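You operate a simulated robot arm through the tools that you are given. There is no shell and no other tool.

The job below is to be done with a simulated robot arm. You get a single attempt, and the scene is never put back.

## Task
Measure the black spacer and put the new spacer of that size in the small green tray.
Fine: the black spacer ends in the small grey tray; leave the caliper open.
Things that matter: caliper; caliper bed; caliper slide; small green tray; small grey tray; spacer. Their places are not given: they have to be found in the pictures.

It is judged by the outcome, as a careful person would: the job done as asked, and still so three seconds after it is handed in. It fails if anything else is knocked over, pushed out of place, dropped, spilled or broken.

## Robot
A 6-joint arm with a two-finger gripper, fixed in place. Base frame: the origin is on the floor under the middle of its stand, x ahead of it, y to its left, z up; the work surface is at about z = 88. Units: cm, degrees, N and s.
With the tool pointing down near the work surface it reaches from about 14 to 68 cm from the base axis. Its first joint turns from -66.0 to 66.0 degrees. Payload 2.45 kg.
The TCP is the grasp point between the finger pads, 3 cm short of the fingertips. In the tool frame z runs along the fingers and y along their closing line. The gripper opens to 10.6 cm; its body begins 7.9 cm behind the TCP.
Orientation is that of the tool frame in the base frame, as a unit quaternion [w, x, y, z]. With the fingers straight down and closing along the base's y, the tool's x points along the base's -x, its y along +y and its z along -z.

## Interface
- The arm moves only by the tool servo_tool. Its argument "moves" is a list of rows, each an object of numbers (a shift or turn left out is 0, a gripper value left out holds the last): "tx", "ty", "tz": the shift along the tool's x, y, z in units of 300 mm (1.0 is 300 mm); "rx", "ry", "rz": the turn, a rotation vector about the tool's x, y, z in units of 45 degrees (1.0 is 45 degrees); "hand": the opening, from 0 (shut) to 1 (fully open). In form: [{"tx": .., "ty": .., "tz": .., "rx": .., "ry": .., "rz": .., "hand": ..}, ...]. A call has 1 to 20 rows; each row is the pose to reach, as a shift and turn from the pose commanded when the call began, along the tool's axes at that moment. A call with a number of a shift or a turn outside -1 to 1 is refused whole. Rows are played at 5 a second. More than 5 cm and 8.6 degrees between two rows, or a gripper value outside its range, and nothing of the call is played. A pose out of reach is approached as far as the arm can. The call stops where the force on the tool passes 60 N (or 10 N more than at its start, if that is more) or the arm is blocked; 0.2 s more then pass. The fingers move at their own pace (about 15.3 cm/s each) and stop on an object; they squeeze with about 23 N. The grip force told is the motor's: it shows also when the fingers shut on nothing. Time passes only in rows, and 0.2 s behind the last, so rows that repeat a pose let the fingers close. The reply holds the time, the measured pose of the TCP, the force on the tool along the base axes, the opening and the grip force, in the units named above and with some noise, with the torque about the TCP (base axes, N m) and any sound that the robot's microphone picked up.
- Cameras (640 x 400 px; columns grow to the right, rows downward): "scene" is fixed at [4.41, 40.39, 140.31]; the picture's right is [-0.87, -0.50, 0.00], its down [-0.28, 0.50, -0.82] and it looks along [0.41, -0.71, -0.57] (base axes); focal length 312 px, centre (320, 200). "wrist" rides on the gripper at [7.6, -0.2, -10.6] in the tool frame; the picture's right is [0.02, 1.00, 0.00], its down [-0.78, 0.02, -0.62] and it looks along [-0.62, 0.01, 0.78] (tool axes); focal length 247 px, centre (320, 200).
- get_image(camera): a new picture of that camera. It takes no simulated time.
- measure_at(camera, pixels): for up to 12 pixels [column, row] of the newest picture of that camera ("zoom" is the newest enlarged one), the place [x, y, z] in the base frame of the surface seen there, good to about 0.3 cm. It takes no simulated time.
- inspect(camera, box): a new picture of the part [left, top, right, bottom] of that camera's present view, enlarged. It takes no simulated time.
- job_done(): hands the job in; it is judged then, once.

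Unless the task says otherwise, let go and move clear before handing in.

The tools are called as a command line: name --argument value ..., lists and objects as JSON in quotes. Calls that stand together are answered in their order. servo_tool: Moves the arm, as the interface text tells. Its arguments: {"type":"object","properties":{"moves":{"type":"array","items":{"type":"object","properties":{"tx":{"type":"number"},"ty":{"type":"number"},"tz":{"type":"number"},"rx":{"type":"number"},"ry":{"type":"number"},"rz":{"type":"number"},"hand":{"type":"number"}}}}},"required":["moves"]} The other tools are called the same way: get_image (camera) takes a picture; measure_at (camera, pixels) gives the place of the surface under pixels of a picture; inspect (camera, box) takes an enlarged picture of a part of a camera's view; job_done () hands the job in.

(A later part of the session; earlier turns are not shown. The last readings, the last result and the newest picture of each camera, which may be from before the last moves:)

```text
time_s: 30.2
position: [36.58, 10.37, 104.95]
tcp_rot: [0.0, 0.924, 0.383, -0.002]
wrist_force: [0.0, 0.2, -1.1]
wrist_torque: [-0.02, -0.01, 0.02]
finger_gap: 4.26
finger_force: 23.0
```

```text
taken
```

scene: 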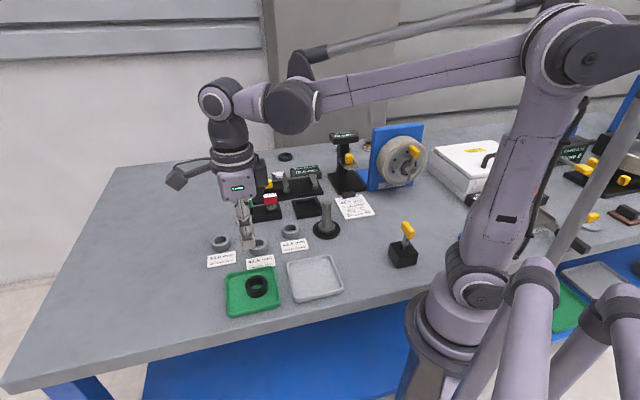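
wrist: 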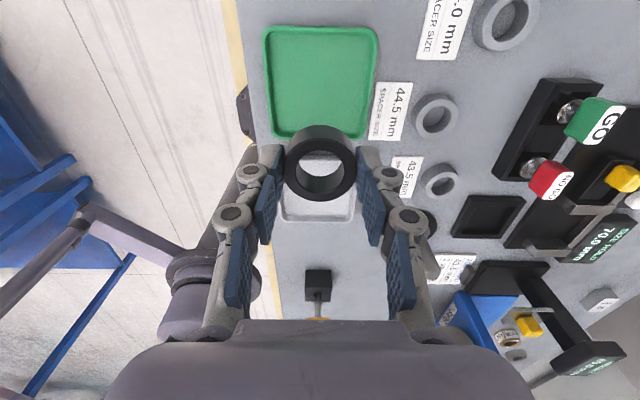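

Held firmly at 4.26 cm. I'll carry it to the caliper in two smooth legs.

servo_tool --moves '[{"tx": -0.012, "ty": 0.025, "hand": 0}, {"tx": -0.036, "ty": 0.075, "hand": 0}, {"tx": -0.072, "ty": 0.149, "hand": 0}, {"tx": -0.111, "ty": 0.229, "hand": 0}, {"tx": -0.15, "ty": 0.309, "hand": 0}, {"tx": -0.189, "ty": 0.389, "hand": 0}, {"tx": -0.227, "ty": 0.469, "hand": 0}, {"tx": -0.255, "ty": 0.527, "hand": 0}, {"tx": -0.27, "ty": 0.557, "hand": 0}, {"tx": -0.2775, "ty": 0.572, "hand": 0}]'

servo_tool --moves '[{"tx": -0.012, "ty": 0.025, "hand": 0}, {"tx": -0.036, "ty": 0.075, "hand": 0}, {"tx": -0.072, "ty": 0.149, "hand": 0}, {"tx": -0.111, "ty": 0.229, "hand": 0}, {"tx": -0.15, "ty": 0.309, "hand": 0}, {"tx": -0.189, "ty": 0.389, "hand": 0}, {"tx": -0.227, "ty": 0.469, "hand": 0}, {"tx": -0.255, "ty": 0.527, "hand": 0}, {"tx": -0.27, "ty": 0.557, "hand": 0}, {"tx": -0.2775, "ty": 0.572, "hand": 0}, {"tx": -0.2775, "ty": 0.572, "hand": 0}]'

get_image --camera "wrist"

get_image --camera "scene"

```text
time_s: 32.4
position: [43.02, -7.74, 104.89]
tcp_rot: [0.001, 0.924, 0.383, -0.001]
wrist_force: [-0.4, 0.1, -1.2]
wrist_torque: [0.01, 0.02, 0.0]
finger_gap: 4.24
finger_force: 23.0
```

```text
time_s: 34.8
position: [49.1, -25.79, 104.91]
tcp_rot: [0.0, 0.924, 0.383, -0.002]
wrist_force: [0.1, 0.2, -1.4]
wrist_torque: [0.0, 0.01, 0.01]
finger_gap: 4.26
finger_force: 23.2
```

```text
taken
```

wrist: 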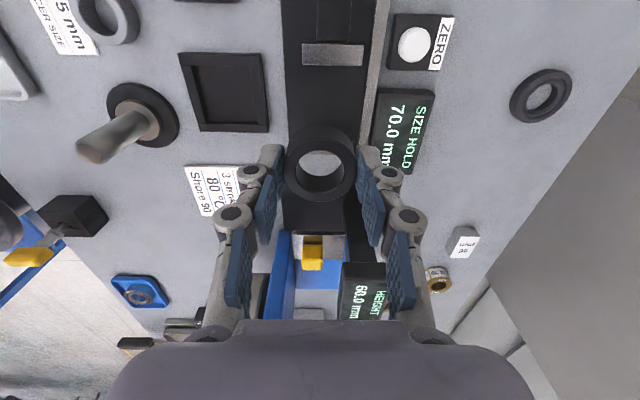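

```text
taken
```

scene: 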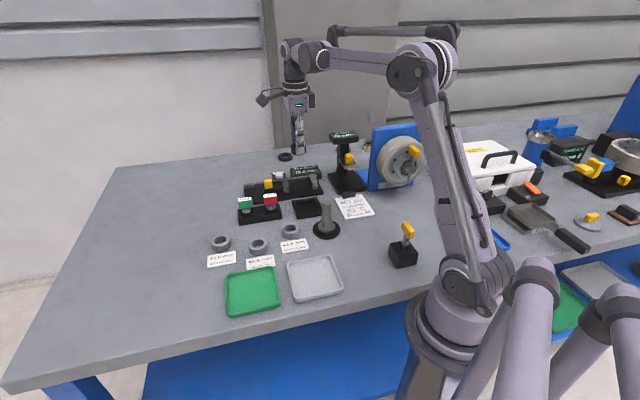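

The ring hangs above the gap between the jaws. I'll shift slightly toward the fixed jaw and jaw tips, and come down to just above the jaws to check.

servo_tool --moves '[{"tx": -0.01, "ty": -0.005, "tz": 0.03, "hand": 0}, {"tx": -0.023, "ty": -0.01, "tz": 0.08, "hand": 0}, {"tx": -0.023, "ty": -0.01, "tz": 0.14, "hand": 0}, {"tx": -0.023, "ty": -0.01, "tz": 0.2, "hand": 0}, {"tx": -0.023, "ty": -0.01, "tz": 0.25, "hand": 0}, {"tx": -0.023, "ty": -0.01, "tz": 0.28, "hand": 0}, {"tx": -0.023, "ty": -0.01, "tz": 0.28, "hand": 0}]'

get_image --camera "wrist"

inspect --camera "scene" --box '[220, 130, 340, 220]'

```text
time_s: 36.4
position: [48.67, -26.02, 96.6]
tcp_rot: [0.0, 0.924, 0.382, -0.001]
wrist_force: [0.3, 0.1, -1.2]
wrist_torque: [-0.01, 0.03, -0.03]
finger_gap: 4.26
finger_force: 22.8
```

```text
taken
```

wrist: 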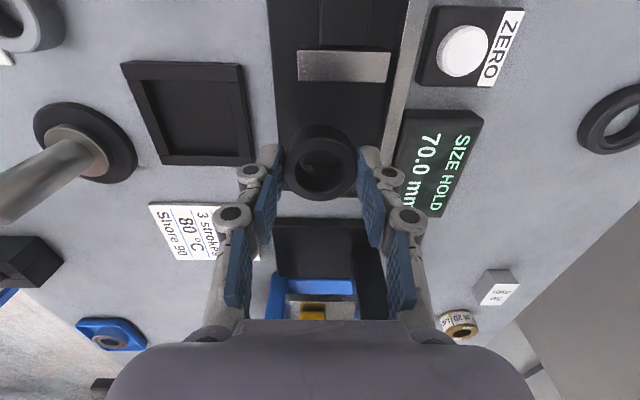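

```text
4.44 times, centred on (280, 175) of scene
```

zoom: 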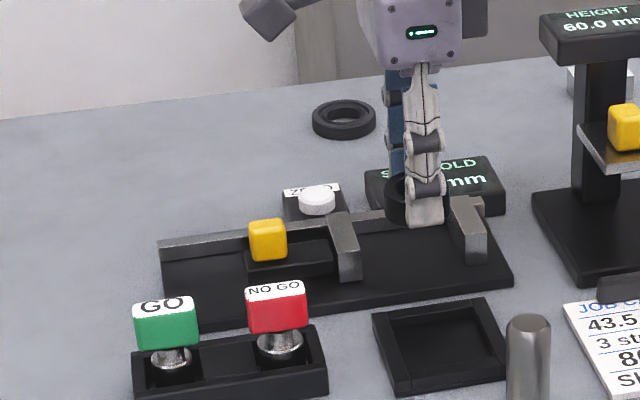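

Position is (48.67,-26.02), centred between the jaws. Descending slowly until the ring is near the bed.

servo_tool --moves '[{"tz": 0.03, "hand": 0}, {"tz": 0.06, "hand": 0}, {"tz": 0.09, "hand": 0}, {"tz": 0.11, "hand": 0}, {"tz": 0.125, "hand": 0}, {"tz": 0.13, "hand": 0}, {"tz": 0.13, "hand": 0}]'

inspect --camera "scene" --box '[220, 130, 340, 220]'

get_image --camera "wrist"

```text
time_s: 38.0
position: [48.42, -26.06, 92.73]
tcp_rot: [0.001, 0.924, 0.382, -0.001]
wrist_force: [-0.3, 0.7, -0.8]
wrist_torque: [0.0, -0.02, 0.01]
finger_gap: 4.25
finger_force: 23.3
```

```text
4.44 times, centred on (280, 175) of scene
```

zoom: 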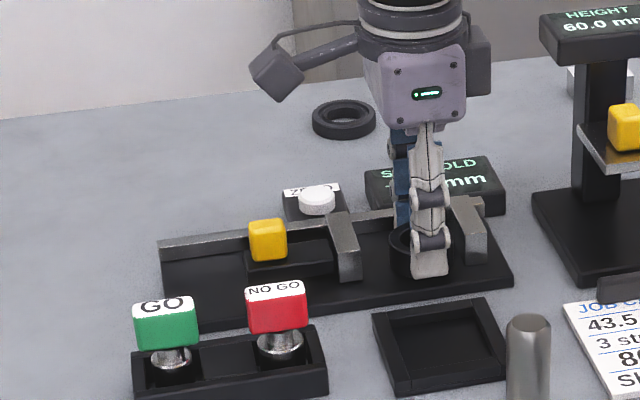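

```text
taken
```

wrist: 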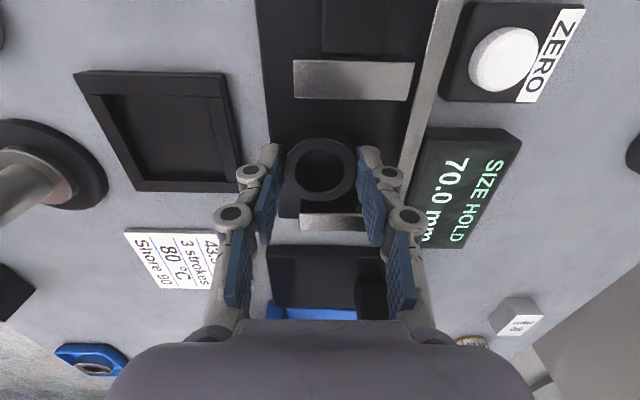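

The ring sits just above the bed between the jaws. I'll lower the last few millimetres in small steps, watching the force.

servo_tool --moves '[{"tz": 0.004, "hand": 0}, {"tz": 0.008, "hand": 0}, {"tz": 0.008, "hand": 0}]'

servo_tool --moves '[{"tz": 0.003, "hand": 0}, {"tz": 0.003, "hand": 0}]'

```text
time_s: 38.8
position: [48.49, -26.06, 92.41]
tcp_rot: [0.001, 0.924, 0.383, -0.002]
wrist_force: [1.2, -0.6, 14.7]
wrist_torque: [-0.04, -0.01, -0.12]
finger_gap: 4.22
finger_force: 23.6
```

```text
time_s: 39.4
position: [48.4, -26.03, 92.31]
tcp_rot: [0.0, 0.924, 0.383, -0.002]
wrist_force: [-3.1, 1.0, 14.1]
wrist_torque: [-0.04, 0.1, -0.09]
finger_gap: 4.21
finger_force: 22.9
```

The ring is on the bed (14 N contact). I'll open just enough to free it and rise straight up.

servo_tool --moves '[{"tz": -0.004, "hand": 0.44}, {"tz": -0.004, "hand": 0.49}, {"tz": -0.004, "hand": 0.49}]'

get_image --camera "wrist"

```text
time_s: 40.2
position: [48.41, -26.01, 92.42]
tcp_rot: [0.001, 0.924, 0.383, -0.002]
wrist_force: [0.2, 0.3, -0.1]
wrist_torque: [0.0, 0.03, 0.03]
finger_gap: 5.2
finger_force: 0.1
```

```text
taken
```

wrist: 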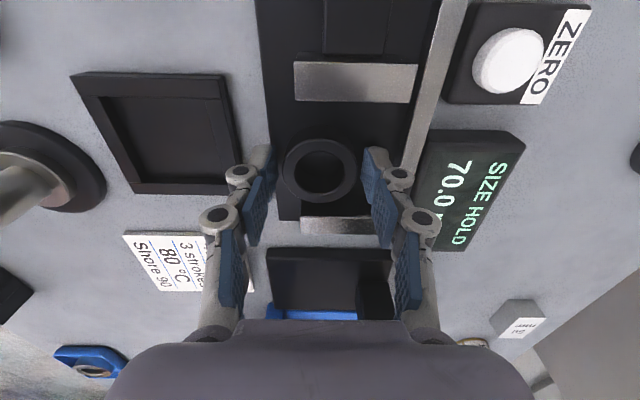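

Ring is free between the fingers and lies flat on the bed. I'll rise straight up to z≈105.

servo_tool --moves '[{"tz": -0.02}, {"tz": -0.06}, {"tz": -0.13}, {"tz": -0.21}, {"tz": -0.3}, {"tz": -0.38}, {"tz": -0.42}, {"tz": -0.42}]'

get_image --camera "wrist"

inspect --camera "scene" --box '[220, 130, 340, 220]'

```text
time_s: 42.0
position: [48.5, -26.03, 105.01]
tcp_rot: [0.0, 0.924, 0.382, -0.001]
wrist_force: [0.2, -1.3, -0.9]
wrist_torque: [0.0, 0.02, -0.04]
finger_gap: 5.2
finger_force: 0.0
```

```text
taken
```

wrist: 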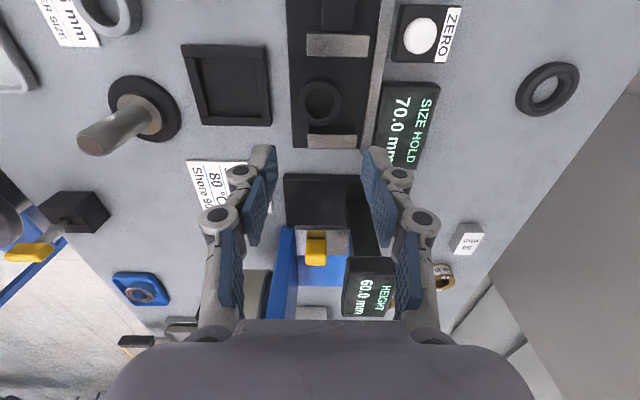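

```text
4.44 times, centred on (280, 175) of scene
```

zoom: 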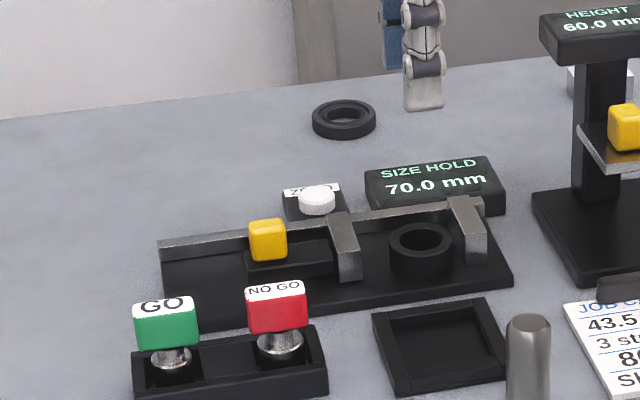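

The black ring lies flat between the jaws. Now back to the knob, turning the gripper so it closes along the rail again.

servo_tool --moves '[{"tx": 0.028, "ty": 0.0033, "rz": -0.166, "hand": 0.4}, {"tx": 0.055, "ty": 0.0066, "rz": -0.333}, {"tx": 0.083, "ty": 0.01, "rz": -0.5}, {"tx": 0.11, "ty": 0.0133, "rz": -0.666}, {"tx": 0.138, "ty": 0.0166, "rz": -0.833}, {"tx": 0.165, "ty": 0.02, "rz": -1.0}, {"tx": 0.165, "ty": 0.02, "rz": -1.0}]'

servo_tool --moves '[{"tx": 0.017, "ty": 0.022, "rz": -0.166, "hand": 0.33}, {"tx": 0.034, "ty": 0.044, "rz": -0.333}, {"tx": 0.052, "ty": 0.066, "rz": -0.5}, {"tx": 0.069, "ty": 0.088, "rz": -0.666}, {"tx": 0.086, "ty": 0.11, "rz": -0.833}, {"tx": 0.103, "ty": 0.131, "rz": -1.0}, {"tx": 0.103, "ty": 0.131, "rz": -1.0}, {"tx": 0.103, "ty": 0.131, "rz": -1.0}]'

get_image --camera "wrist"

```text
time_s: 43.6
position: [52.44, -22.96, 105.0]
tcp_rot: [0.0, 0.706, 0.708, -0.002]
wrist_force: [-0.6, -0.5, -1.0]
wrist_torque: [-0.01, 0.02, 0.01]
finger_gap: 4.23
finger_force: 0.1
```

```text
time_s: 45.4
position: [56.35, -20.0, 104.93]
tcp_rot: [-0.001, 0.382, 0.924, -0.001]
wrist_force: [-0.2, 0.3, 0.4]
wrist_torque: [0.02, -0.01, -0.01]
finger_gap: 3.5
finger_force: 0.0
```

```text
taken
```

wrist: 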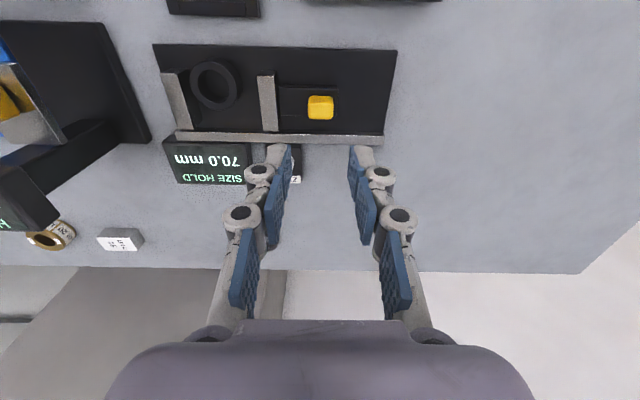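

The knob is centred between the fingers (321,107). I'll descend to z≈94.4 and close on it.

servo_tool --moves '[{"tz": 0.07}, {"tz": 0.14}, {"tz": 0.21}, {"tz": 0.27}, {"tz": 0.32}, {"tz": 0.351}, {"tz": 0.351}]'

inspect --camera "scene" --box '[220, 130, 340, 220]'

```text
time_s: 47.0
position: [56.42, -19.93, 94.48]
tcp_rot: [-0.001, 0.383, 0.924, -0.002]
wrist_force: [0.4, 1.1, -0.5]
wrist_torque: [0.02, 0.04, -0.01]
finger_gap: 3.49
finger_force: 0.0
```

```text
4.44 times, centred on (280, 175) of scene
```

zoom: 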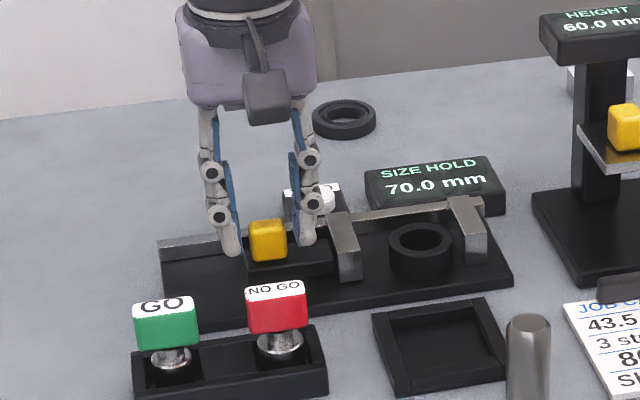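

Closing on the knob.

servo_tool --moves '[{"hand": 0.2}, {"hand": 0.0}, {"hand": 0.0}, {"hand": 0.0}]'

servo_tool --moves '[{"ty": -0.01, "hand": 0}, {"ty": -0.02, "hand": 0}, {"ty": -0.03, "hand": 0}, {"ty": -0.04, "hand": 0}, {"ty": -0.05, "hand": 0}, {"ty": -0.057, "hand": 0}, {"ty": -0.06, "hand": 0}, {"ty": -0.06, "hand": 0}]'

inspect --camera "scene" --box '[220, 130, 340, 220]'

```text
time_s: 48.0
position: [56.27, -19.86, 94.49]
tcp_rot: [-0.001, 0.383, 0.924, -0.002]
wrist_force: [-0.2, 0.5, -4.9]
wrist_torque: [0.0, -0.07, -0.03]
finger_gap: 2.31
finger_force: 45.1
```

```text
time_s: 49.8
position: [55.03, -21.27, 94.44]
tcp_rot: [-0.001, 0.382, 0.924, -0.001]
wrist_force: [2.1, -0.6, 3.2]
wrist_torque: [0.41, 0.28, 0.02]
finger_gap: 2.32
finger_force: 44.8
```

```text
4.44 times, centred on (280, 175) of scene
```

zoom: 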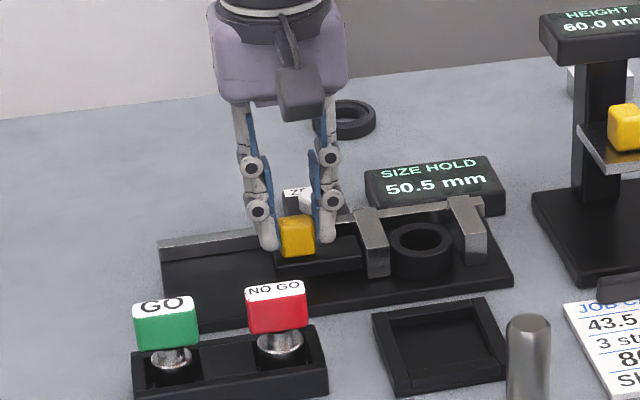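

The caliper reads 50.5 mm with the jaw just reaching the ring. I'll close the rest in small steps.

servo_tool --moves '[{"ty": -0.004, "hand": 0}, {"ty": -0.008, "hand": 0}, {"ty": -0.012, "hand": 0}, {"ty": -0.015, "hand": 0}, {"ty": -0.015, "hand": 0}]'

inspect --camera "scene" --box '[220, 130, 340, 220]'

```text
time_s: 51.0
position: [54.71, -21.61, 94.49]
tcp_rot: [0.0, 0.383, 0.924, -0.001]
wrist_force: [3.6, -1.0, -10.7]
wrist_torque: [-0.57, -0.8, -0.02]
finger_gap: 2.32
finger_force: 45.1
```

```text
4.44 times, centred on (280, 175) of scene
```

zoom: 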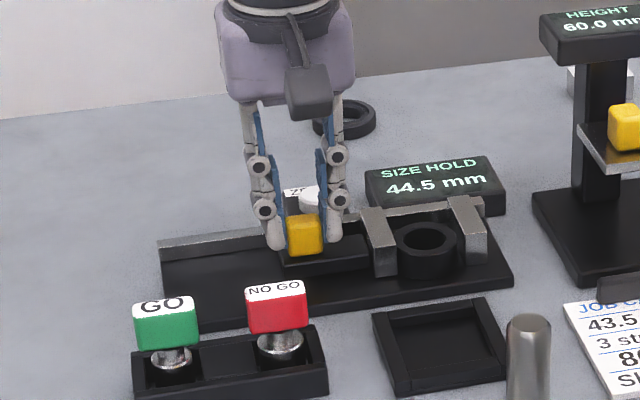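

Reads 44.5 mm, but it may not be fully pressed. I'll push in 0.5 mm steps to see whether the reading settles.

servo_tool --moves '[{"ty": -0.001, "hand": 0}, {"ty": -0.002, "hand": 0}, {"ty": -0.002, "hand": 0}]'

inspect --camera "scene" --box '[260, 150, 340, 200]'

```text
time_s: 51.8
position: [54.75, -21.5, 94.5]
tcp_rot: [-0.001, 0.383, 0.924, -0.001]
wrist_force: [1.2, -1.1, -20.7]
wrist_torque: [-0.65, -0.59, -0.05]
finger_gap: 2.33
finger_force: 45.0
```

```text
8.00 times, centred on (300, 175) of scene
```

zoom: 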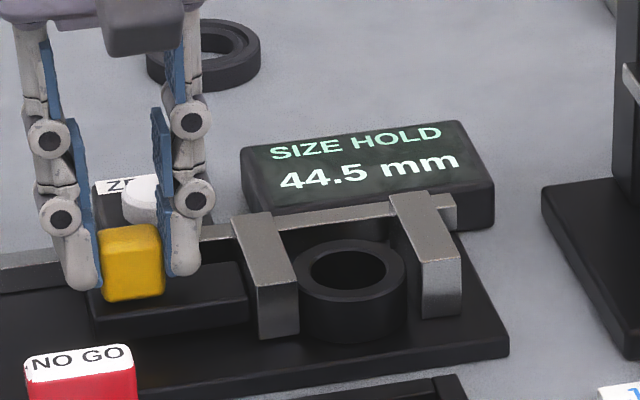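

servo_tool --moves '[{"ty": -0.0015, "hand": 0}, {"ty": -0.003, "hand": 0}, {"ty": -0.003, "hand": 0}]'

inspect --camera "scene" --box '[260, 150, 340, 200]'

```text
time_s: 52.6
position: [54.66, -21.65, 94.48]
tcp_rot: [-0.001, 0.383, 0.924, -0.001]
wrist_force: [5.7, -4.0, -18.8]
wrist_torque: [0.48, 0.22, 0.01]
finger_gap: 2.34
finger_force: 45.1
```

```text
8.00 times, centred on (300, 175) of scene
```

zoom: 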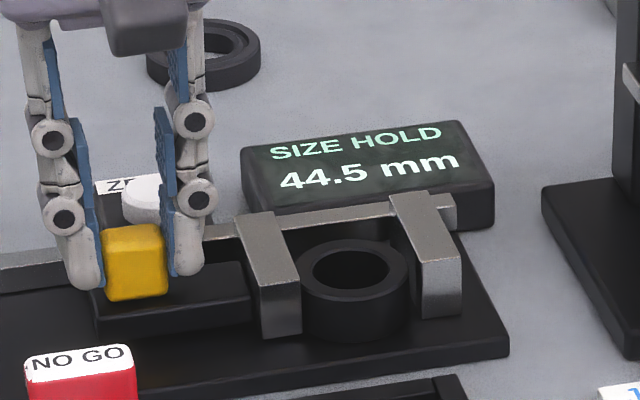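

The jaw still moved slightly while the reading held at 44.5. I'll push further in small steps to be sure the ring is fully seated.

servo_tool --moves '[{"ty": -0.002, "hand": 0}, {"ty": -0.004, "hand": 0}, {"ty": -0.004, "hand": 0}]'

inspect --camera "scene" --box '[260, 150, 340, 200]'

```text
time_s: 53.4
position: [54.62, -21.7, 94.5]
tcp_rot: [-0.001, 0.382, 0.924, -0.001]
wrist_force: [0.2, 1.6, -21.2]
wrist_torque: [-0.58, -0.73, -0.03]
finger_gap: 2.35
finger_force: 45.0
```

```text
8.00 times, centred on (300, 175) of scene
```

zoom: 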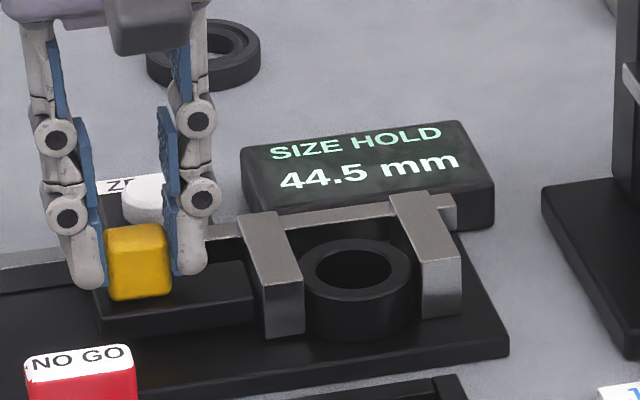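

The jaw and ring are still shifting slightly while the display holds 44.5, so the ring may not be against the fixed jaw yet. I'll push a bit further, watching for real resistance.

servo_tool --moves '[{"ty": -0.002, "hand": 0}, {"ty": -0.004, "hand": 0}, {"ty": -0.004, "hand": 0}]'

inspect --camera "scene" --box '[260, 150, 340, 200]'

```text
time_s: 54.2
position: [54.55, -21.8, 94.51]
tcp_rot: [-0.001, 0.383, 0.924, -0.001]
wrist_force: [6.8, -5.2, -6.5]
wrist_torque: [0.88, 0.67, 0.01]
finger_gap: 2.33
finger_force: 45.0
```

```text
8.00 times, centred on (300, 175) of scene
```

zoom: 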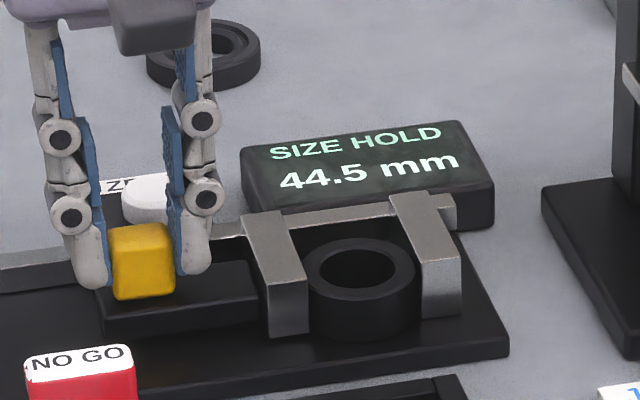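

The ring still slides along with the jaw (its right edge is not yet at the fixed jaw). Continuing in small steps until it seats.

servo_tool --moves '[{"ty": -0.002, "hand": 0}, {"ty": -0.004, "hand": 0}, {"ty": -0.006, "hand": 0}, {"ty": -0.006, "hand": 0}]'

inspect --camera "scene" --box '[260, 150, 340, 200]'

```text
time_s: 55.2
position: [54.39, -21.99, 94.61]
tcp_rot: [0.0, 0.381, 0.925, -0.001]
wrist_force: [7.5, 1.3, -9.0]
wrist_torque: [-0.38, -0.68, -0.1]
finger_gap: 2.35
finger_force: 45.1
```

```text
8.00 times, centred on (300, 175) of scene
```

zoom: 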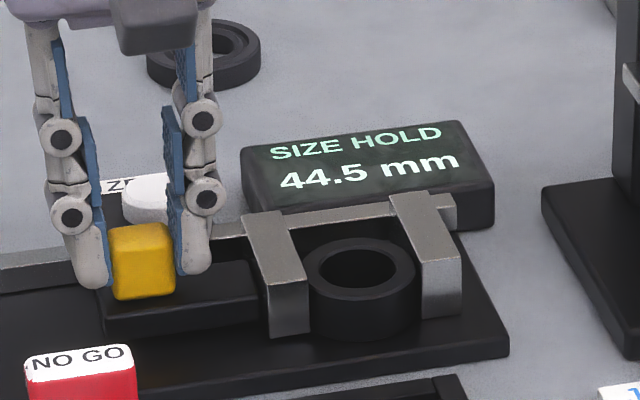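

The jaw no longer moves with a further 1.8 mm command, so the ring is seated; the display reads 44.5 mm. I'll push slightly harder to confirm.

servo_tool --moves '[{"ty": -0.002, "hand": 0}, {"ty": -0.004, "hand": 0}, {"ty": -0.006, "hand": 0}, {"ty": -0.006, "hand": 0}]'

inspect --camera "scene" --box '[260, 150, 340, 200]'

```text
time_s: 56.2
position: [54.46, -21.84, 94.39]
tcp_rot: [0.001, 0.381, 0.925, 0.0]
wrist_force: [24.8, 9.1, -0.1]
wrist_torque: [0.82, 0.18, -0.05]
finger_gap: 2.33
finger_force: 45.1
```

```text
8.00 times, centred on (300, 175) of scene
```

zoom: 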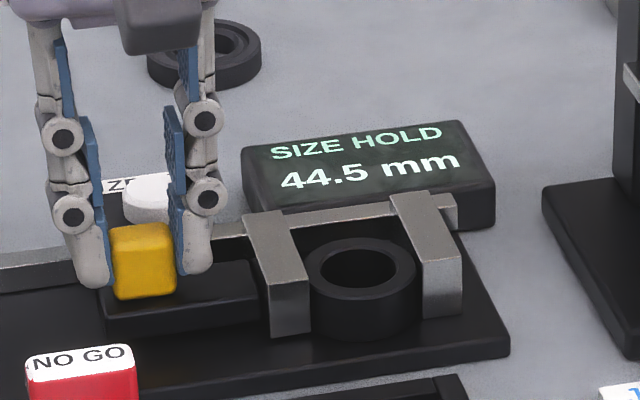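

With ~24 N push the reading stays 44.5 mm: the black spacer measures 44.5 mm. I'll open the caliper back to 70 mm.

servo_tool --moves '[{"ty": 0.01, "hand": 0}, {"ty": 0.02, "hand": 0}, {"ty": 0.035, "hand": 0}, {"ty": 0.05, "hand": 0}, {"ty": 0.065, "hand": 0}, {"ty": 0.08, "hand": 0}, {"ty": 0.09, "hand": 0}, {"ty": 0.098, "hand": 0}, {"ty": 0.098, "hand": 0}]'

inspect --camera "scene" --box '[220, 130, 340, 220]'

```text
time_s: 58.2
position: [56.25, -19.88, 94.46]
tcp_rot: [-0.001, 0.383, 0.924, -0.002]
wrist_force: [2.9, -4.6, 1.3]
wrist_torque: [-0.24, -0.19, -0.14]
finger_gap: 2.33
finger_force: 45.1
```

```text
4.44 times, centred on (280, 175) of scene
```

zoom: 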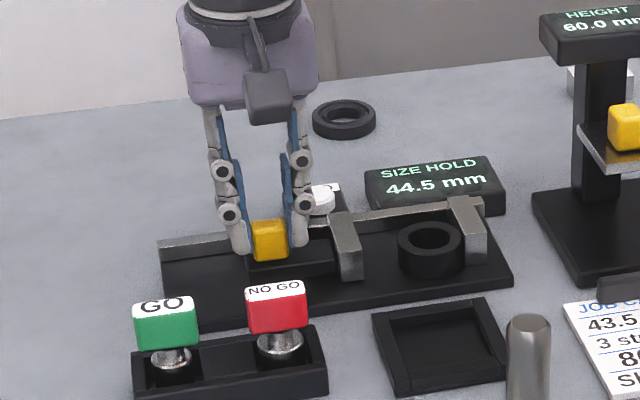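

The display is latched at 44.5 mm (HOLD) with the jaws open again. I'll release the knob and rise.

servo_tool --moves '[{"hand": 0.3}, {"hand": 0.33}, {"tz": -0.03, "hand": 0.33}, {"tz": -0.1}, {"tz": -0.2}, {"tz": -0.3}, {"tz": -0.351}, {"tz": -0.351}]'

get_image --camera "wrist"

inspect --camera "scene" --box '[220, 130, 340, 220]'

```text
time_s: 60.0
position: [56.19, -19.89, 105.03]
tcp_rot: [-0.001, 0.383, 0.924, -0.002]
wrist_force: [0.2, 0.0, 0.3]
wrist_torque: [0.0, 0.0, 0.01]
finger_gap: 3.48
finger_force: 0.0
```

```text
taken
```

wrist: 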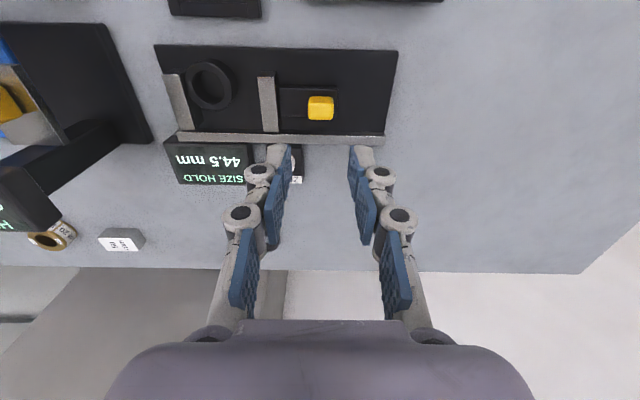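

```text
4.44 times, centred on (280, 175) of scene
```

zoom: 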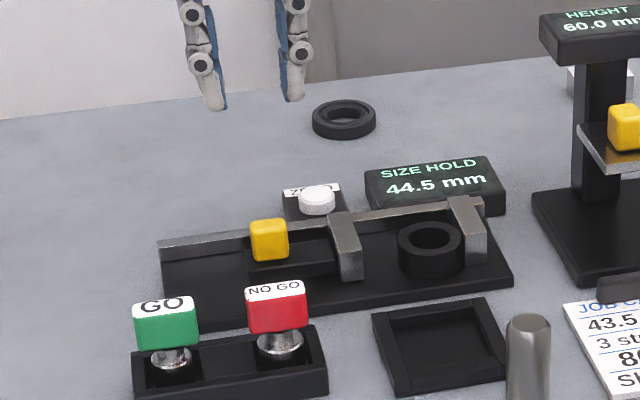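

The reading stays latched at 44.5 and the slide is back at the open end. I'll measure where the ring lies now.

inspect --camera "wrist" --box '[150, 40, 310, 140]'

```text
4.00 times, centred on (230, 90) of wrist
```

zoom: 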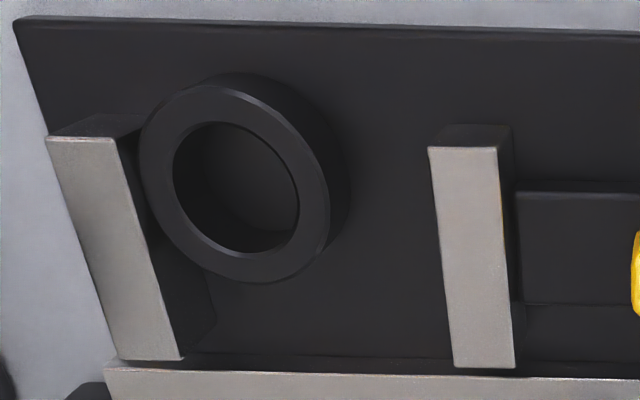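

measure_at --camera "zoom" --pixels '[[158, 168], [314, 198], [222, 104], [250, 266], [180, 125], [290, 245], [175, 225], [290, 130], [95, 145], [120, 145], [470, 160], [440, 155]]'

```text
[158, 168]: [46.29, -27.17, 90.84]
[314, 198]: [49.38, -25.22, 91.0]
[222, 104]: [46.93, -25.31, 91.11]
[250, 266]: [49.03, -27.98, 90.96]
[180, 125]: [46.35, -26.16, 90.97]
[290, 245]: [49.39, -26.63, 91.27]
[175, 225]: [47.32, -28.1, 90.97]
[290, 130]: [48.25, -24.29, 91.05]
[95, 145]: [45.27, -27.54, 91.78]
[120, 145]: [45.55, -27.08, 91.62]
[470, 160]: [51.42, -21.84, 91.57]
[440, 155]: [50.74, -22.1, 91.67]
```

The ring sits against the fixed jaw, centre (47.87,-26.36). I'll turn back to θ=135° and go above it.

servo_tool --moves '[{"tx": 0.0036, "ty": -0.029, "rz": 0.166}, {"tx": 0.0072, "ty": -0.058, "rz": 0.333}, {"tx": 0.0108, "ty": -0.087, "rz": 0.5}, {"tx": 0.0145, "ty": -0.116, "rz": 0.666}, {"tx": 0.018, "ty": -0.145, "rz": 0.833}, {"tx": 0.0217, "ty": -0.174, "rz": 1.0}, {"tx": 0.0217, "ty": -0.174, "rz": 1.0}]'

servo_tool --moves '[{"tx": -0.018, "ty": -0.023, "rz": 0.166, "hand": 0.52}, {"tx": -0.036, "ty": -0.046, "rz": 0.333}, {"tx": -0.054, "ty": -0.069, "rz": 0.5}, {"tx": -0.072, "ty": -0.092, "rz": 0.666}, {"tx": -0.09, "ty": -0.115, "rz": 0.833}, {"tx": -0.1077, "ty": -0.138, "rz": 1.0}, {"tx": -0.1077, "ty": -0.138, "rz": 1.0}, {"tx": -0.1077, "ty": -0.138, "rz": 1.0}]'

get_image --camera "wrist"

```text
time_s: 61.6
position: [52.08, -23.29, 104.91]
tcp_rot: [-0.001, 0.707, 0.707, -0.002]
wrist_force: [0.7, 0.8, -0.4]
wrist_torque: [0.01, -0.02, -0.02]
finger_gap: 3.5
finger_force: 0.0
```

```text
time_s: 63.4
position: [47.99, -26.39, 104.95]
tcp_rot: [0.001, 0.924, 0.383, -0.001]
wrist_force: [-0.4, 0.4, 0.7]
wrist_torque: [-0.01, -0.02, -0.01]
finger_gap: 5.48
finger_force: 0.1
```

```text
taken
```

wrist: 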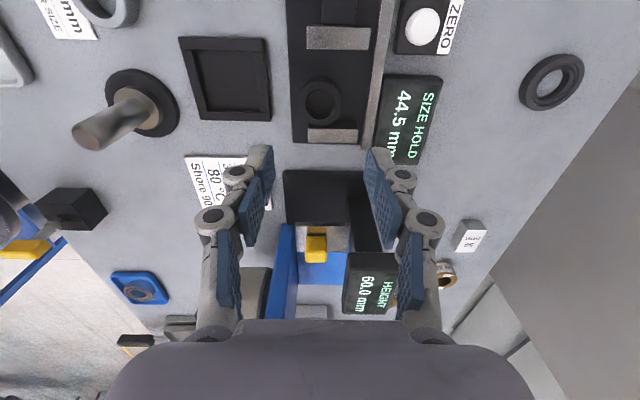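

Aligned over the ring (320,102). Descending to just above the jaws first.

servo_tool --moves '[{"tz": 0.06}, {"tz": 0.14}, {"tz": 0.22}, {"tz": 0.28}, {"tz": 0.3}, {"tz": 0.3}]'

get_image --camera "wrist"

```text
time_s: 64.8
position: [47.94, -26.51, 95.98]
tcp_rot: [0.001, 0.924, 0.382, -0.001]
wrist_force: [0.0, -1.1, 0.9]
wrist_torque: [0.0, 0.0, 0.01]
finger_gap: 5.49
finger_force: 0.0
```

```text
taken
```

wrist: 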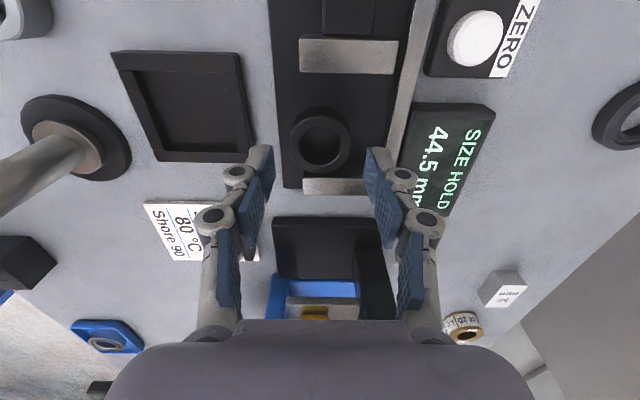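

Still centred (320,143). Descending around the ring and closing.

servo_tool --moves '[{"tz": 0.04}, {"tz": 0.08}, {"tz": 0.105}, {"tz": 0.117}, {"tz": 0.117}]'

get_image --camera "wrist"

inspect --camera "scene" --box '[220, 130, 340, 220]'

```text
time_s: 66.0
position: [48.04, -26.45, 92.51]
tcp_rot: [0.0, 0.924, 0.383, -0.002]
wrist_force: [-0.9, -0.1, -0.3]
wrist_torque: [0.01, -0.02, 0.03]
finger_gap: 5.5
finger_force: 0.0
```

```text
taken
```

wrist: 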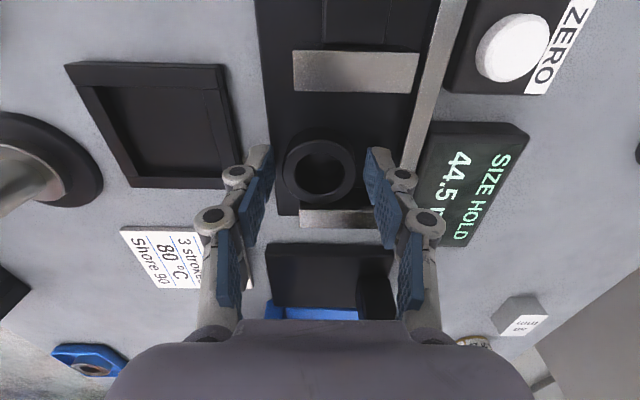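

```text
4.44 times, centred on (280, 175) of scene
```

zoom: 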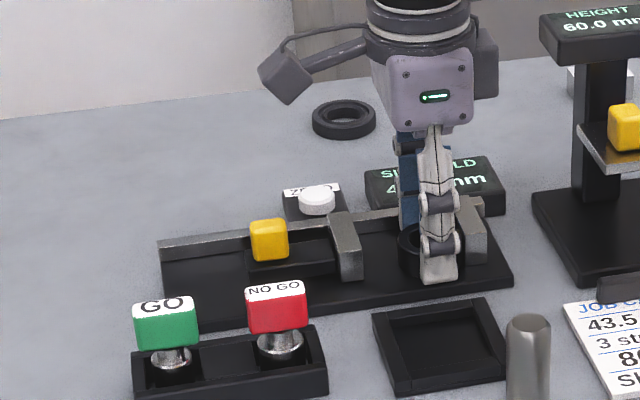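

servo_tool --moves '[{"hand": 0.45}, {"hand": 0.38}, {"hand": 0.3}, {"hand": 0.15}, {"hand": 0.0}, {"hand": 0.0}, {"hand": 0.0}]'

servo_tool --moves '[{"tz": -0.005, "hand": 0}, {"tz": -0.01, "hand": 0}, {"tz": -0.02, "hand": 0}, {"tz": -0.03, "hand": 0}, {"tz": -0.045, "hand": 0}, {"tz": -0.06, "hand": 0}, {"tz": -0.08, "hand": 0}, {"tz": -0.1, "hand": 0}]'

get_image --camera "wrist"

```text
time_s: 67.6
position: [48.11, -26.44, 92.46]
tcp_rot: [0.001, 0.924, 0.383, -0.001]
wrist_force: [-0.1, 0.5, -0.5]
wrist_torque: [0.04, 0.02, 0.02]
finger_gap: 4.18
finger_force: 22.9
```

```text
time_s: 69.4
position: [48.09, -26.46, 95.48]
tcp_rot: [0.001, 0.924, 0.383, -0.002]
wrist_force: [0.1, -0.6, -1.9]
wrist_torque: [0.0, -0.01, 0.01]
finger_gap: 4.21
finger_force: 23.1
```

```text
taken
```

wrist: 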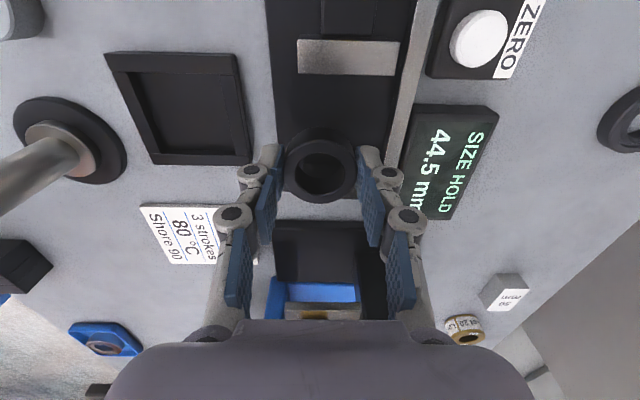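

The ring is held. I'll lift to travel height and carry it to the grey tray (centre ≈ (28.0,1.6)).

servo_tool --moves '[{"tz": -0.03, "hand": 0}, {"tz": -0.08, "hand": 0}, {"tz": -0.14, "hand": 0}, {"tz": -0.2, "hand": 0}, {"tz": -0.26, "hand": 0}, {"tz": -0.3, "hand": 0}, {"tz": -0.317, "hand": 0}]'

servo_tool --moves '[{"tx": 0.004, "ty": -0.025, "hand": 0}, {"tx": 0.012, "ty": -0.075, "hand": 0}, {"tx": 0.0245, "ty": -0.148, "hand": 0}, {"tx": 0.0375, "ty": -0.227, "hand": 0}, {"tx": 0.0505, "ty": -0.306, "hand": 0}, {"tx": 0.0635, "ty": -0.385, "hand": 0}, {"tx": 0.0767, "ty": -0.464, "hand": 0}, {"tx": 0.086, "ty": -0.522, "hand": 0}, {"tx": 0.0912, "ty": -0.552, "hand": 0}, {"tx": 0.094, "ty": -0.5675, "hand": 0}]'

servo_tool --moves '[{"tx": 0.004, "ty": -0.025, "hand": 0}, {"tx": 0.012, "ty": -0.075, "hand": 0}, {"tx": 0.0245, "ty": -0.148, "hand": 0}, {"tx": 0.0375, "ty": -0.227, "hand": 0}, {"tx": 0.0505, "ty": -0.306, "hand": 0}, {"tx": 0.0635, "ty": -0.385, "hand": 0}, {"tx": 0.0767, "ty": -0.464, "hand": 0}, {"tx": 0.086, "ty": -0.522, "hand": 0}, {"tx": 0.0912, "ty": -0.552, "hand": 0}, {"tx": 0.094, "ty": -0.5675, "hand": 0}, {"tx": 0.094, "ty": -0.5675, "hand": 0}]'

get_image --camera "wrist"

get_image --camera "scene"

```text
time_s: 71.0
position: [47.95, -26.43, 104.94]
tcp_rot: [0.001, 0.924, 0.383, -0.001]
wrist_force: [-0.5, -0.8, -0.7]
wrist_torque: [0.02, -0.02, 0.02]
finger_gap: 4.18
finger_force: 23.1
```

```text
time_s: 73.2
position: [37.99, -12.32, 105.04]
tcp_rot: [0.001, 0.924, 0.383, -0.002]
wrist_force: [-0.4, 0.5, -1.9]
wrist_torque: [0.01, 0.02, 0.02]
finger_gap: 4.19
finger_force: 23.0
```

```text
time_s: 75.6
position: [28.0, 1.73, 105.0]
tcp_rot: [0.001, 0.924, 0.382, -0.002]
wrist_force: [0.6, 1.0, -0.8]
wrist_torque: [0.01, 0.01, 0.0]
finger_gap: 4.18
finger_force: 22.8
```

```text
taken
```

wrist: 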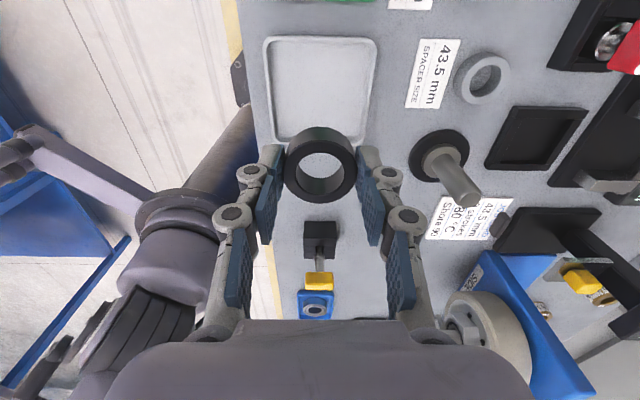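

```text
taken
```

scene: 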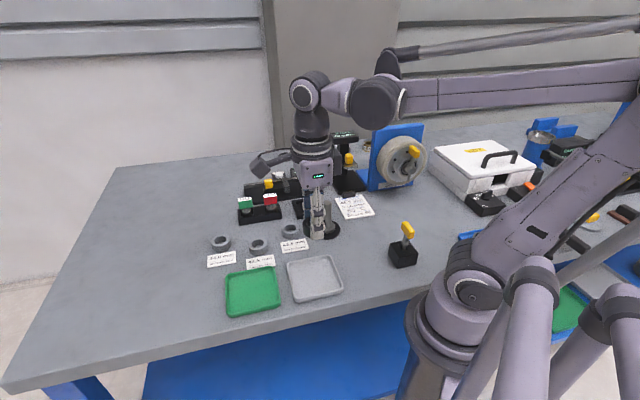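

Now above the grey tray. I'll measure the tray's rim in this view to confirm the drop point.

measure_at --camera "wrist" --pixels '[[266, 42], [374, 42], [276, 138], [366, 140], [320, 40], [320, 90], [270, 90], [370, 90], [316, 70], [290, 120], [350, 120], [320, 115]]'

```text
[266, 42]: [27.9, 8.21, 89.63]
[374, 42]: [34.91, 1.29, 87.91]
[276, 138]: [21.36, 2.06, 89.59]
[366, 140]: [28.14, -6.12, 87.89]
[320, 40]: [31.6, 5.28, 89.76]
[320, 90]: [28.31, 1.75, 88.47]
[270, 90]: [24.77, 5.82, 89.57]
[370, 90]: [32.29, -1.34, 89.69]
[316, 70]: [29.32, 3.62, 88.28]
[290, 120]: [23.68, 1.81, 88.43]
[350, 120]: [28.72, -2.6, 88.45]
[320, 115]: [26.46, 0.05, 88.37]
```

Tray centre is about (28.2,1.9), matching my position; the floor is z≈88.4. Descending.

servo_tool --moves '[{"tz": 0.03, "hand": 0}, {"tz": 0.1, "hand": 0}, {"tz": 0.18, "hand": 0}, {"tz": 0.26, "hand": 0}, {"tz": 0.33, "hand": 0}, {"tz": 0.38, "hand": 0}, {"tz": 0.407, "hand": 0}, {"tz": 0.413, "hand": 0}, {"tz": 0.413, "hand": 0}]'

inspect --camera "scene" --box '[240, 210, 380, 310]'

get_image --camera "wrist"

```text
time_s: 77.6
position: [27.88, 1.61, 92.7]
tcp_rot: [0.0, 0.924, 0.383, -0.001]
wrist_force: [0.5, -0.5, -0.9]
wrist_torque: [-0.03, -0.02, -0.03]
finger_gap: 4.21
finger_force: 22.9
```

```text
4.00 times, centred on (310, 260) of scene
```

zoom: 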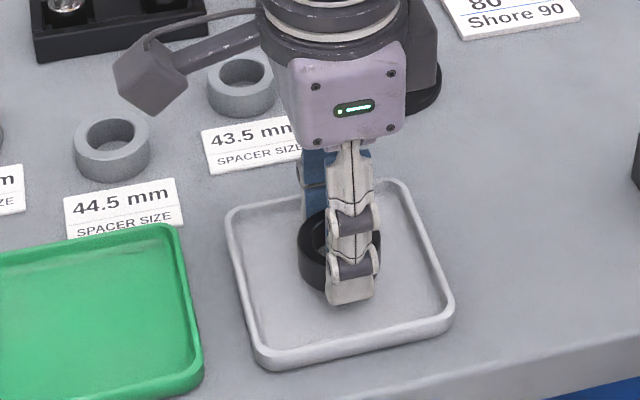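

```text
taken
```

wrist: 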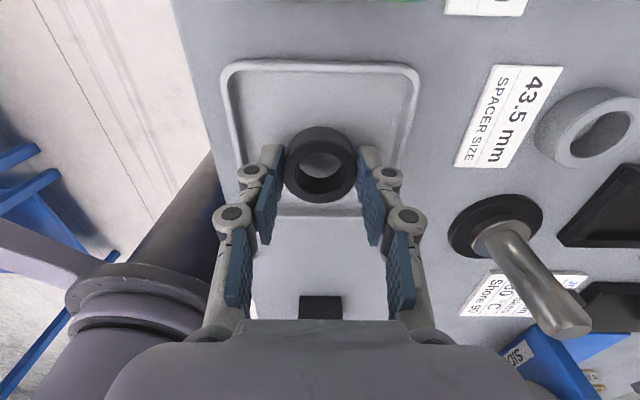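

The ring is over the grey tray and clear of the rim. Lowering the last bit in small steps.

servo_tool --moves '[{"tz": 0.006, "hand": 0}, {"tz": 0.012, "hand": 0}, {"tz": 0.016, "hand": 0}, {"tz": 0.016, "hand": 0}]'

servo_tool --moves '[{"tz": 0.003, "hand": 0}, {"tz": 0.006, "hand": 0}, {"tz": 0.006, "hand": 0}]'

```text
time_s: 78.6
position: [27.9, 1.75, 92.28]
tcp_rot: [0.001, 0.924, 0.383, -0.001]
wrist_force: [-0.4, -0.4, -1.7]
wrist_torque: [-0.01, -0.04, 0.02]
finger_gap: 4.19
finger_force: 22.8
```

```text
time_s: 79.4
position: [27.92, 1.62, 92.09]
tcp_rot: [0.001, 0.924, 0.382, -0.002]
wrist_force: [0.3, -0.3, -1.3]
wrist_torque: [-0.01, -0.02, 0.02]
finger_gap: 4.18
finger_force: 22.4
```

servo_tool --moves '[{"tz": 0.003, "hand": 0}, {"tz": 0.006, "hand": 0}, {"tz": 0.006, "hand": 0}]'

```text
time_s: 80.2
position: [27.99, 1.59, 91.85]
tcp_rot: [0.0, 0.924, 0.383, -0.002]
wrist_force: [0.2, -0.6, 14.9]
wrist_torque: [-0.08, 0.07, 0.03]
finger_gap: 4.18
finger_force: 23.2
```

The ring now touches the tray floor (15 N). I'll open the fingers and rise.

servo_tool --moves '[{"tz": -0.003, "hand": 0.44}, {"tz": -0.003, "hand": 0.52}, {"tz": -0.003, "hand": 0.52}, {"tz": -0.03, "hand": 0.52}, {"tz": -0.09, "hand": 0.52}, {"tz": -0.18, "hand": 0.52}, {"tz": -0.28, "hand": 0.52}, {"tz": -0.38, "hand": 0.52}, {"tz": -0.43, "hand": 0.52}, {"tz": -0.43, "hand": 0.52}]'

get_image --camera "wrist"

inspect --camera "scene" --box '[200, 200, 360, 320]'

```text
time_s: 82.4
position: [27.83, 1.72, 104.77]
tcp_rot: [0.001, 0.924, 0.383, -0.001]
wrist_force: [0.9, -0.2, 0.4]
wrist_torque: [0.01, 0.0, -0.02]
finger_gap: 5.49
finger_force: 0.0
```

```text
taken
```

wrist: 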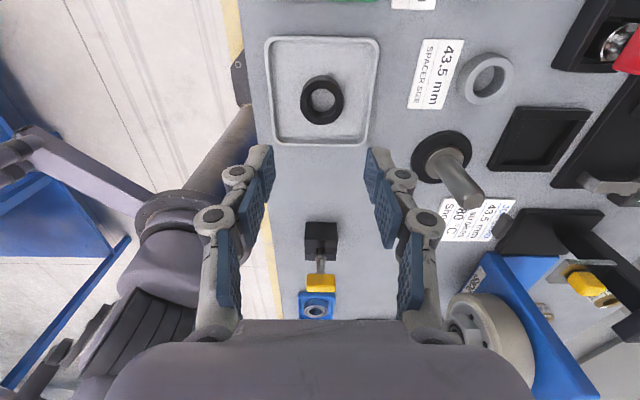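

```text
3.33 times, centred on (280, 260) of scene
```

zoom: 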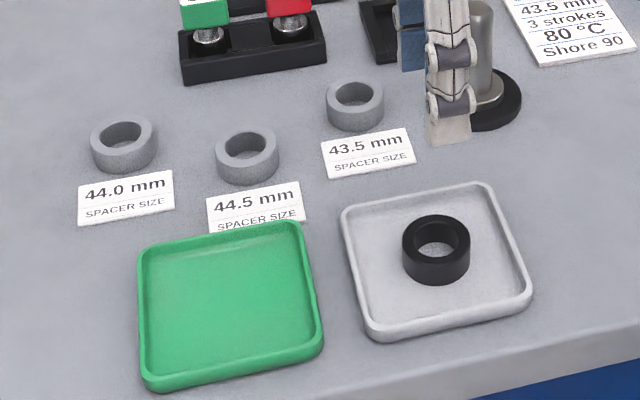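

The black spacer rests in the middle of the grey tray and the green tray is empty. Now I'll turn to close along the rail direction (so the fingers avoid the label) and look at the 44.5 mm grey spacer.

servo_tool --moves '[{"tx": 0.03, "ty": -0.002, "rz": -0.166}, {"tx": 0.06, "ty": -0.004, "rz": -0.333}, {"tx": 0.09, "ty": -0.0065, "rz": -0.5}, {"tx": 0.12, "ty": -0.0085, "rz": -0.666}, {"tx": 0.15, "ty": -0.011, "rz": -0.833}, {"tx": 0.183, "ty": -0.013, "rz": -1.0}, {"tx": 0.183, "ty": -0.013, "rz": -1.0}]'

servo_tool --moves '[{"tx": 0.023, "ty": 0.02, "rz": -0.166, "hand": 0.55}, {"tx": 0.046, "ty": 0.04, "rz": -0.333}, {"tx": 0.069, "ty": 0.06, "rz": -0.5}, {"tx": 0.092, "ty": 0.08, "rz": -0.666}, {"tx": 0.115, "ty": 0.1, "rz": -0.833}, {"tx": 0.138, "ty": 0.12, "rz": -1.0}, {"tx": 0.138, "ty": 0.12, "rz": -1.0}]'

get_image --camera "wrist"

get_image --camera "scene"

```text
time_s: 84.0
position: [31.66, 5.88, 104.69]
tcp_rot: [-0.001, 0.706, 0.708, -0.003]
wrist_force: [0.1, 0.6, 0.2]
wrist_torque: [0.03, 0.02, 0.01]
finger_gap: 5.52
finger_force: 0.1
```

```text
time_s: 85.6
position: [35.23, 10.03, 104.65]
tcp_rot: [0.0, 0.381, 0.925, -0.002]
wrist_force: [0.9, 0.3, -0.6]
wrist_torque: [0.05, 0.01, 0.02]
finger_gap: 5.81
finger_force: 0.1
```

```text
taken
```

wrist: 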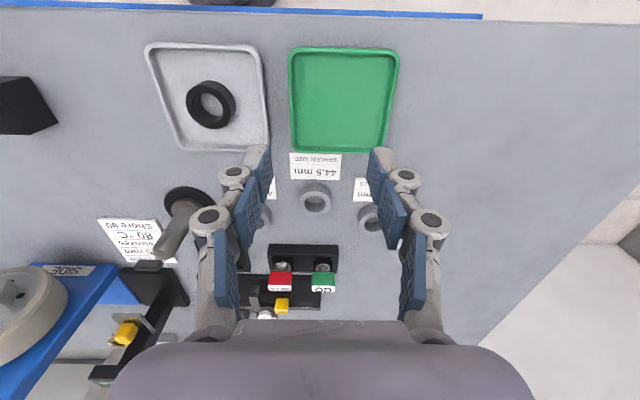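

```text
taken
```

scene: 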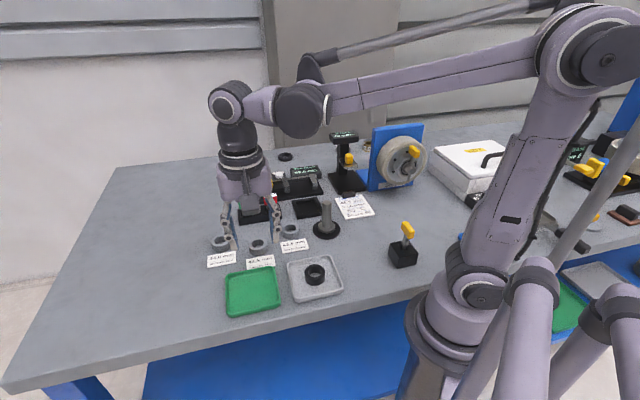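

The 44.5 mm label sits at (315,165) with its spacer right behind at (315,197). I'll check the caliper display and zoom on the spacer.

inspect --camera "scene" --box '[260, 150, 340, 200]'

inspect --camera "wrist" --box '[255, 145, 375, 220]'

```text
8.00 times, centred on (300, 175) of scene
```

zoom: 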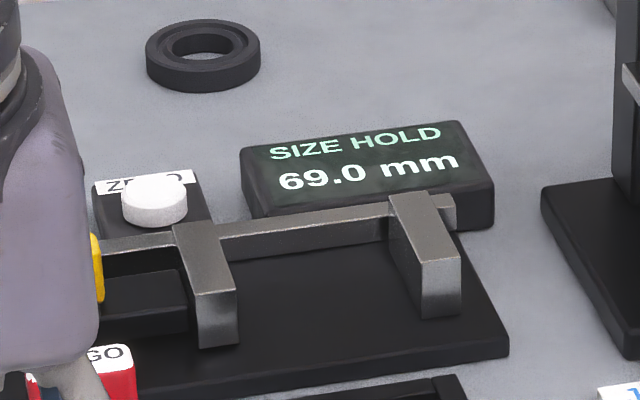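

```text
5.33 times, centred on (315, 182) of wrist
```

zoom: 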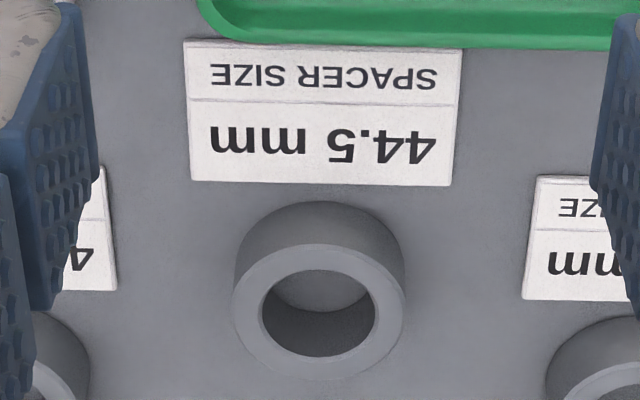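

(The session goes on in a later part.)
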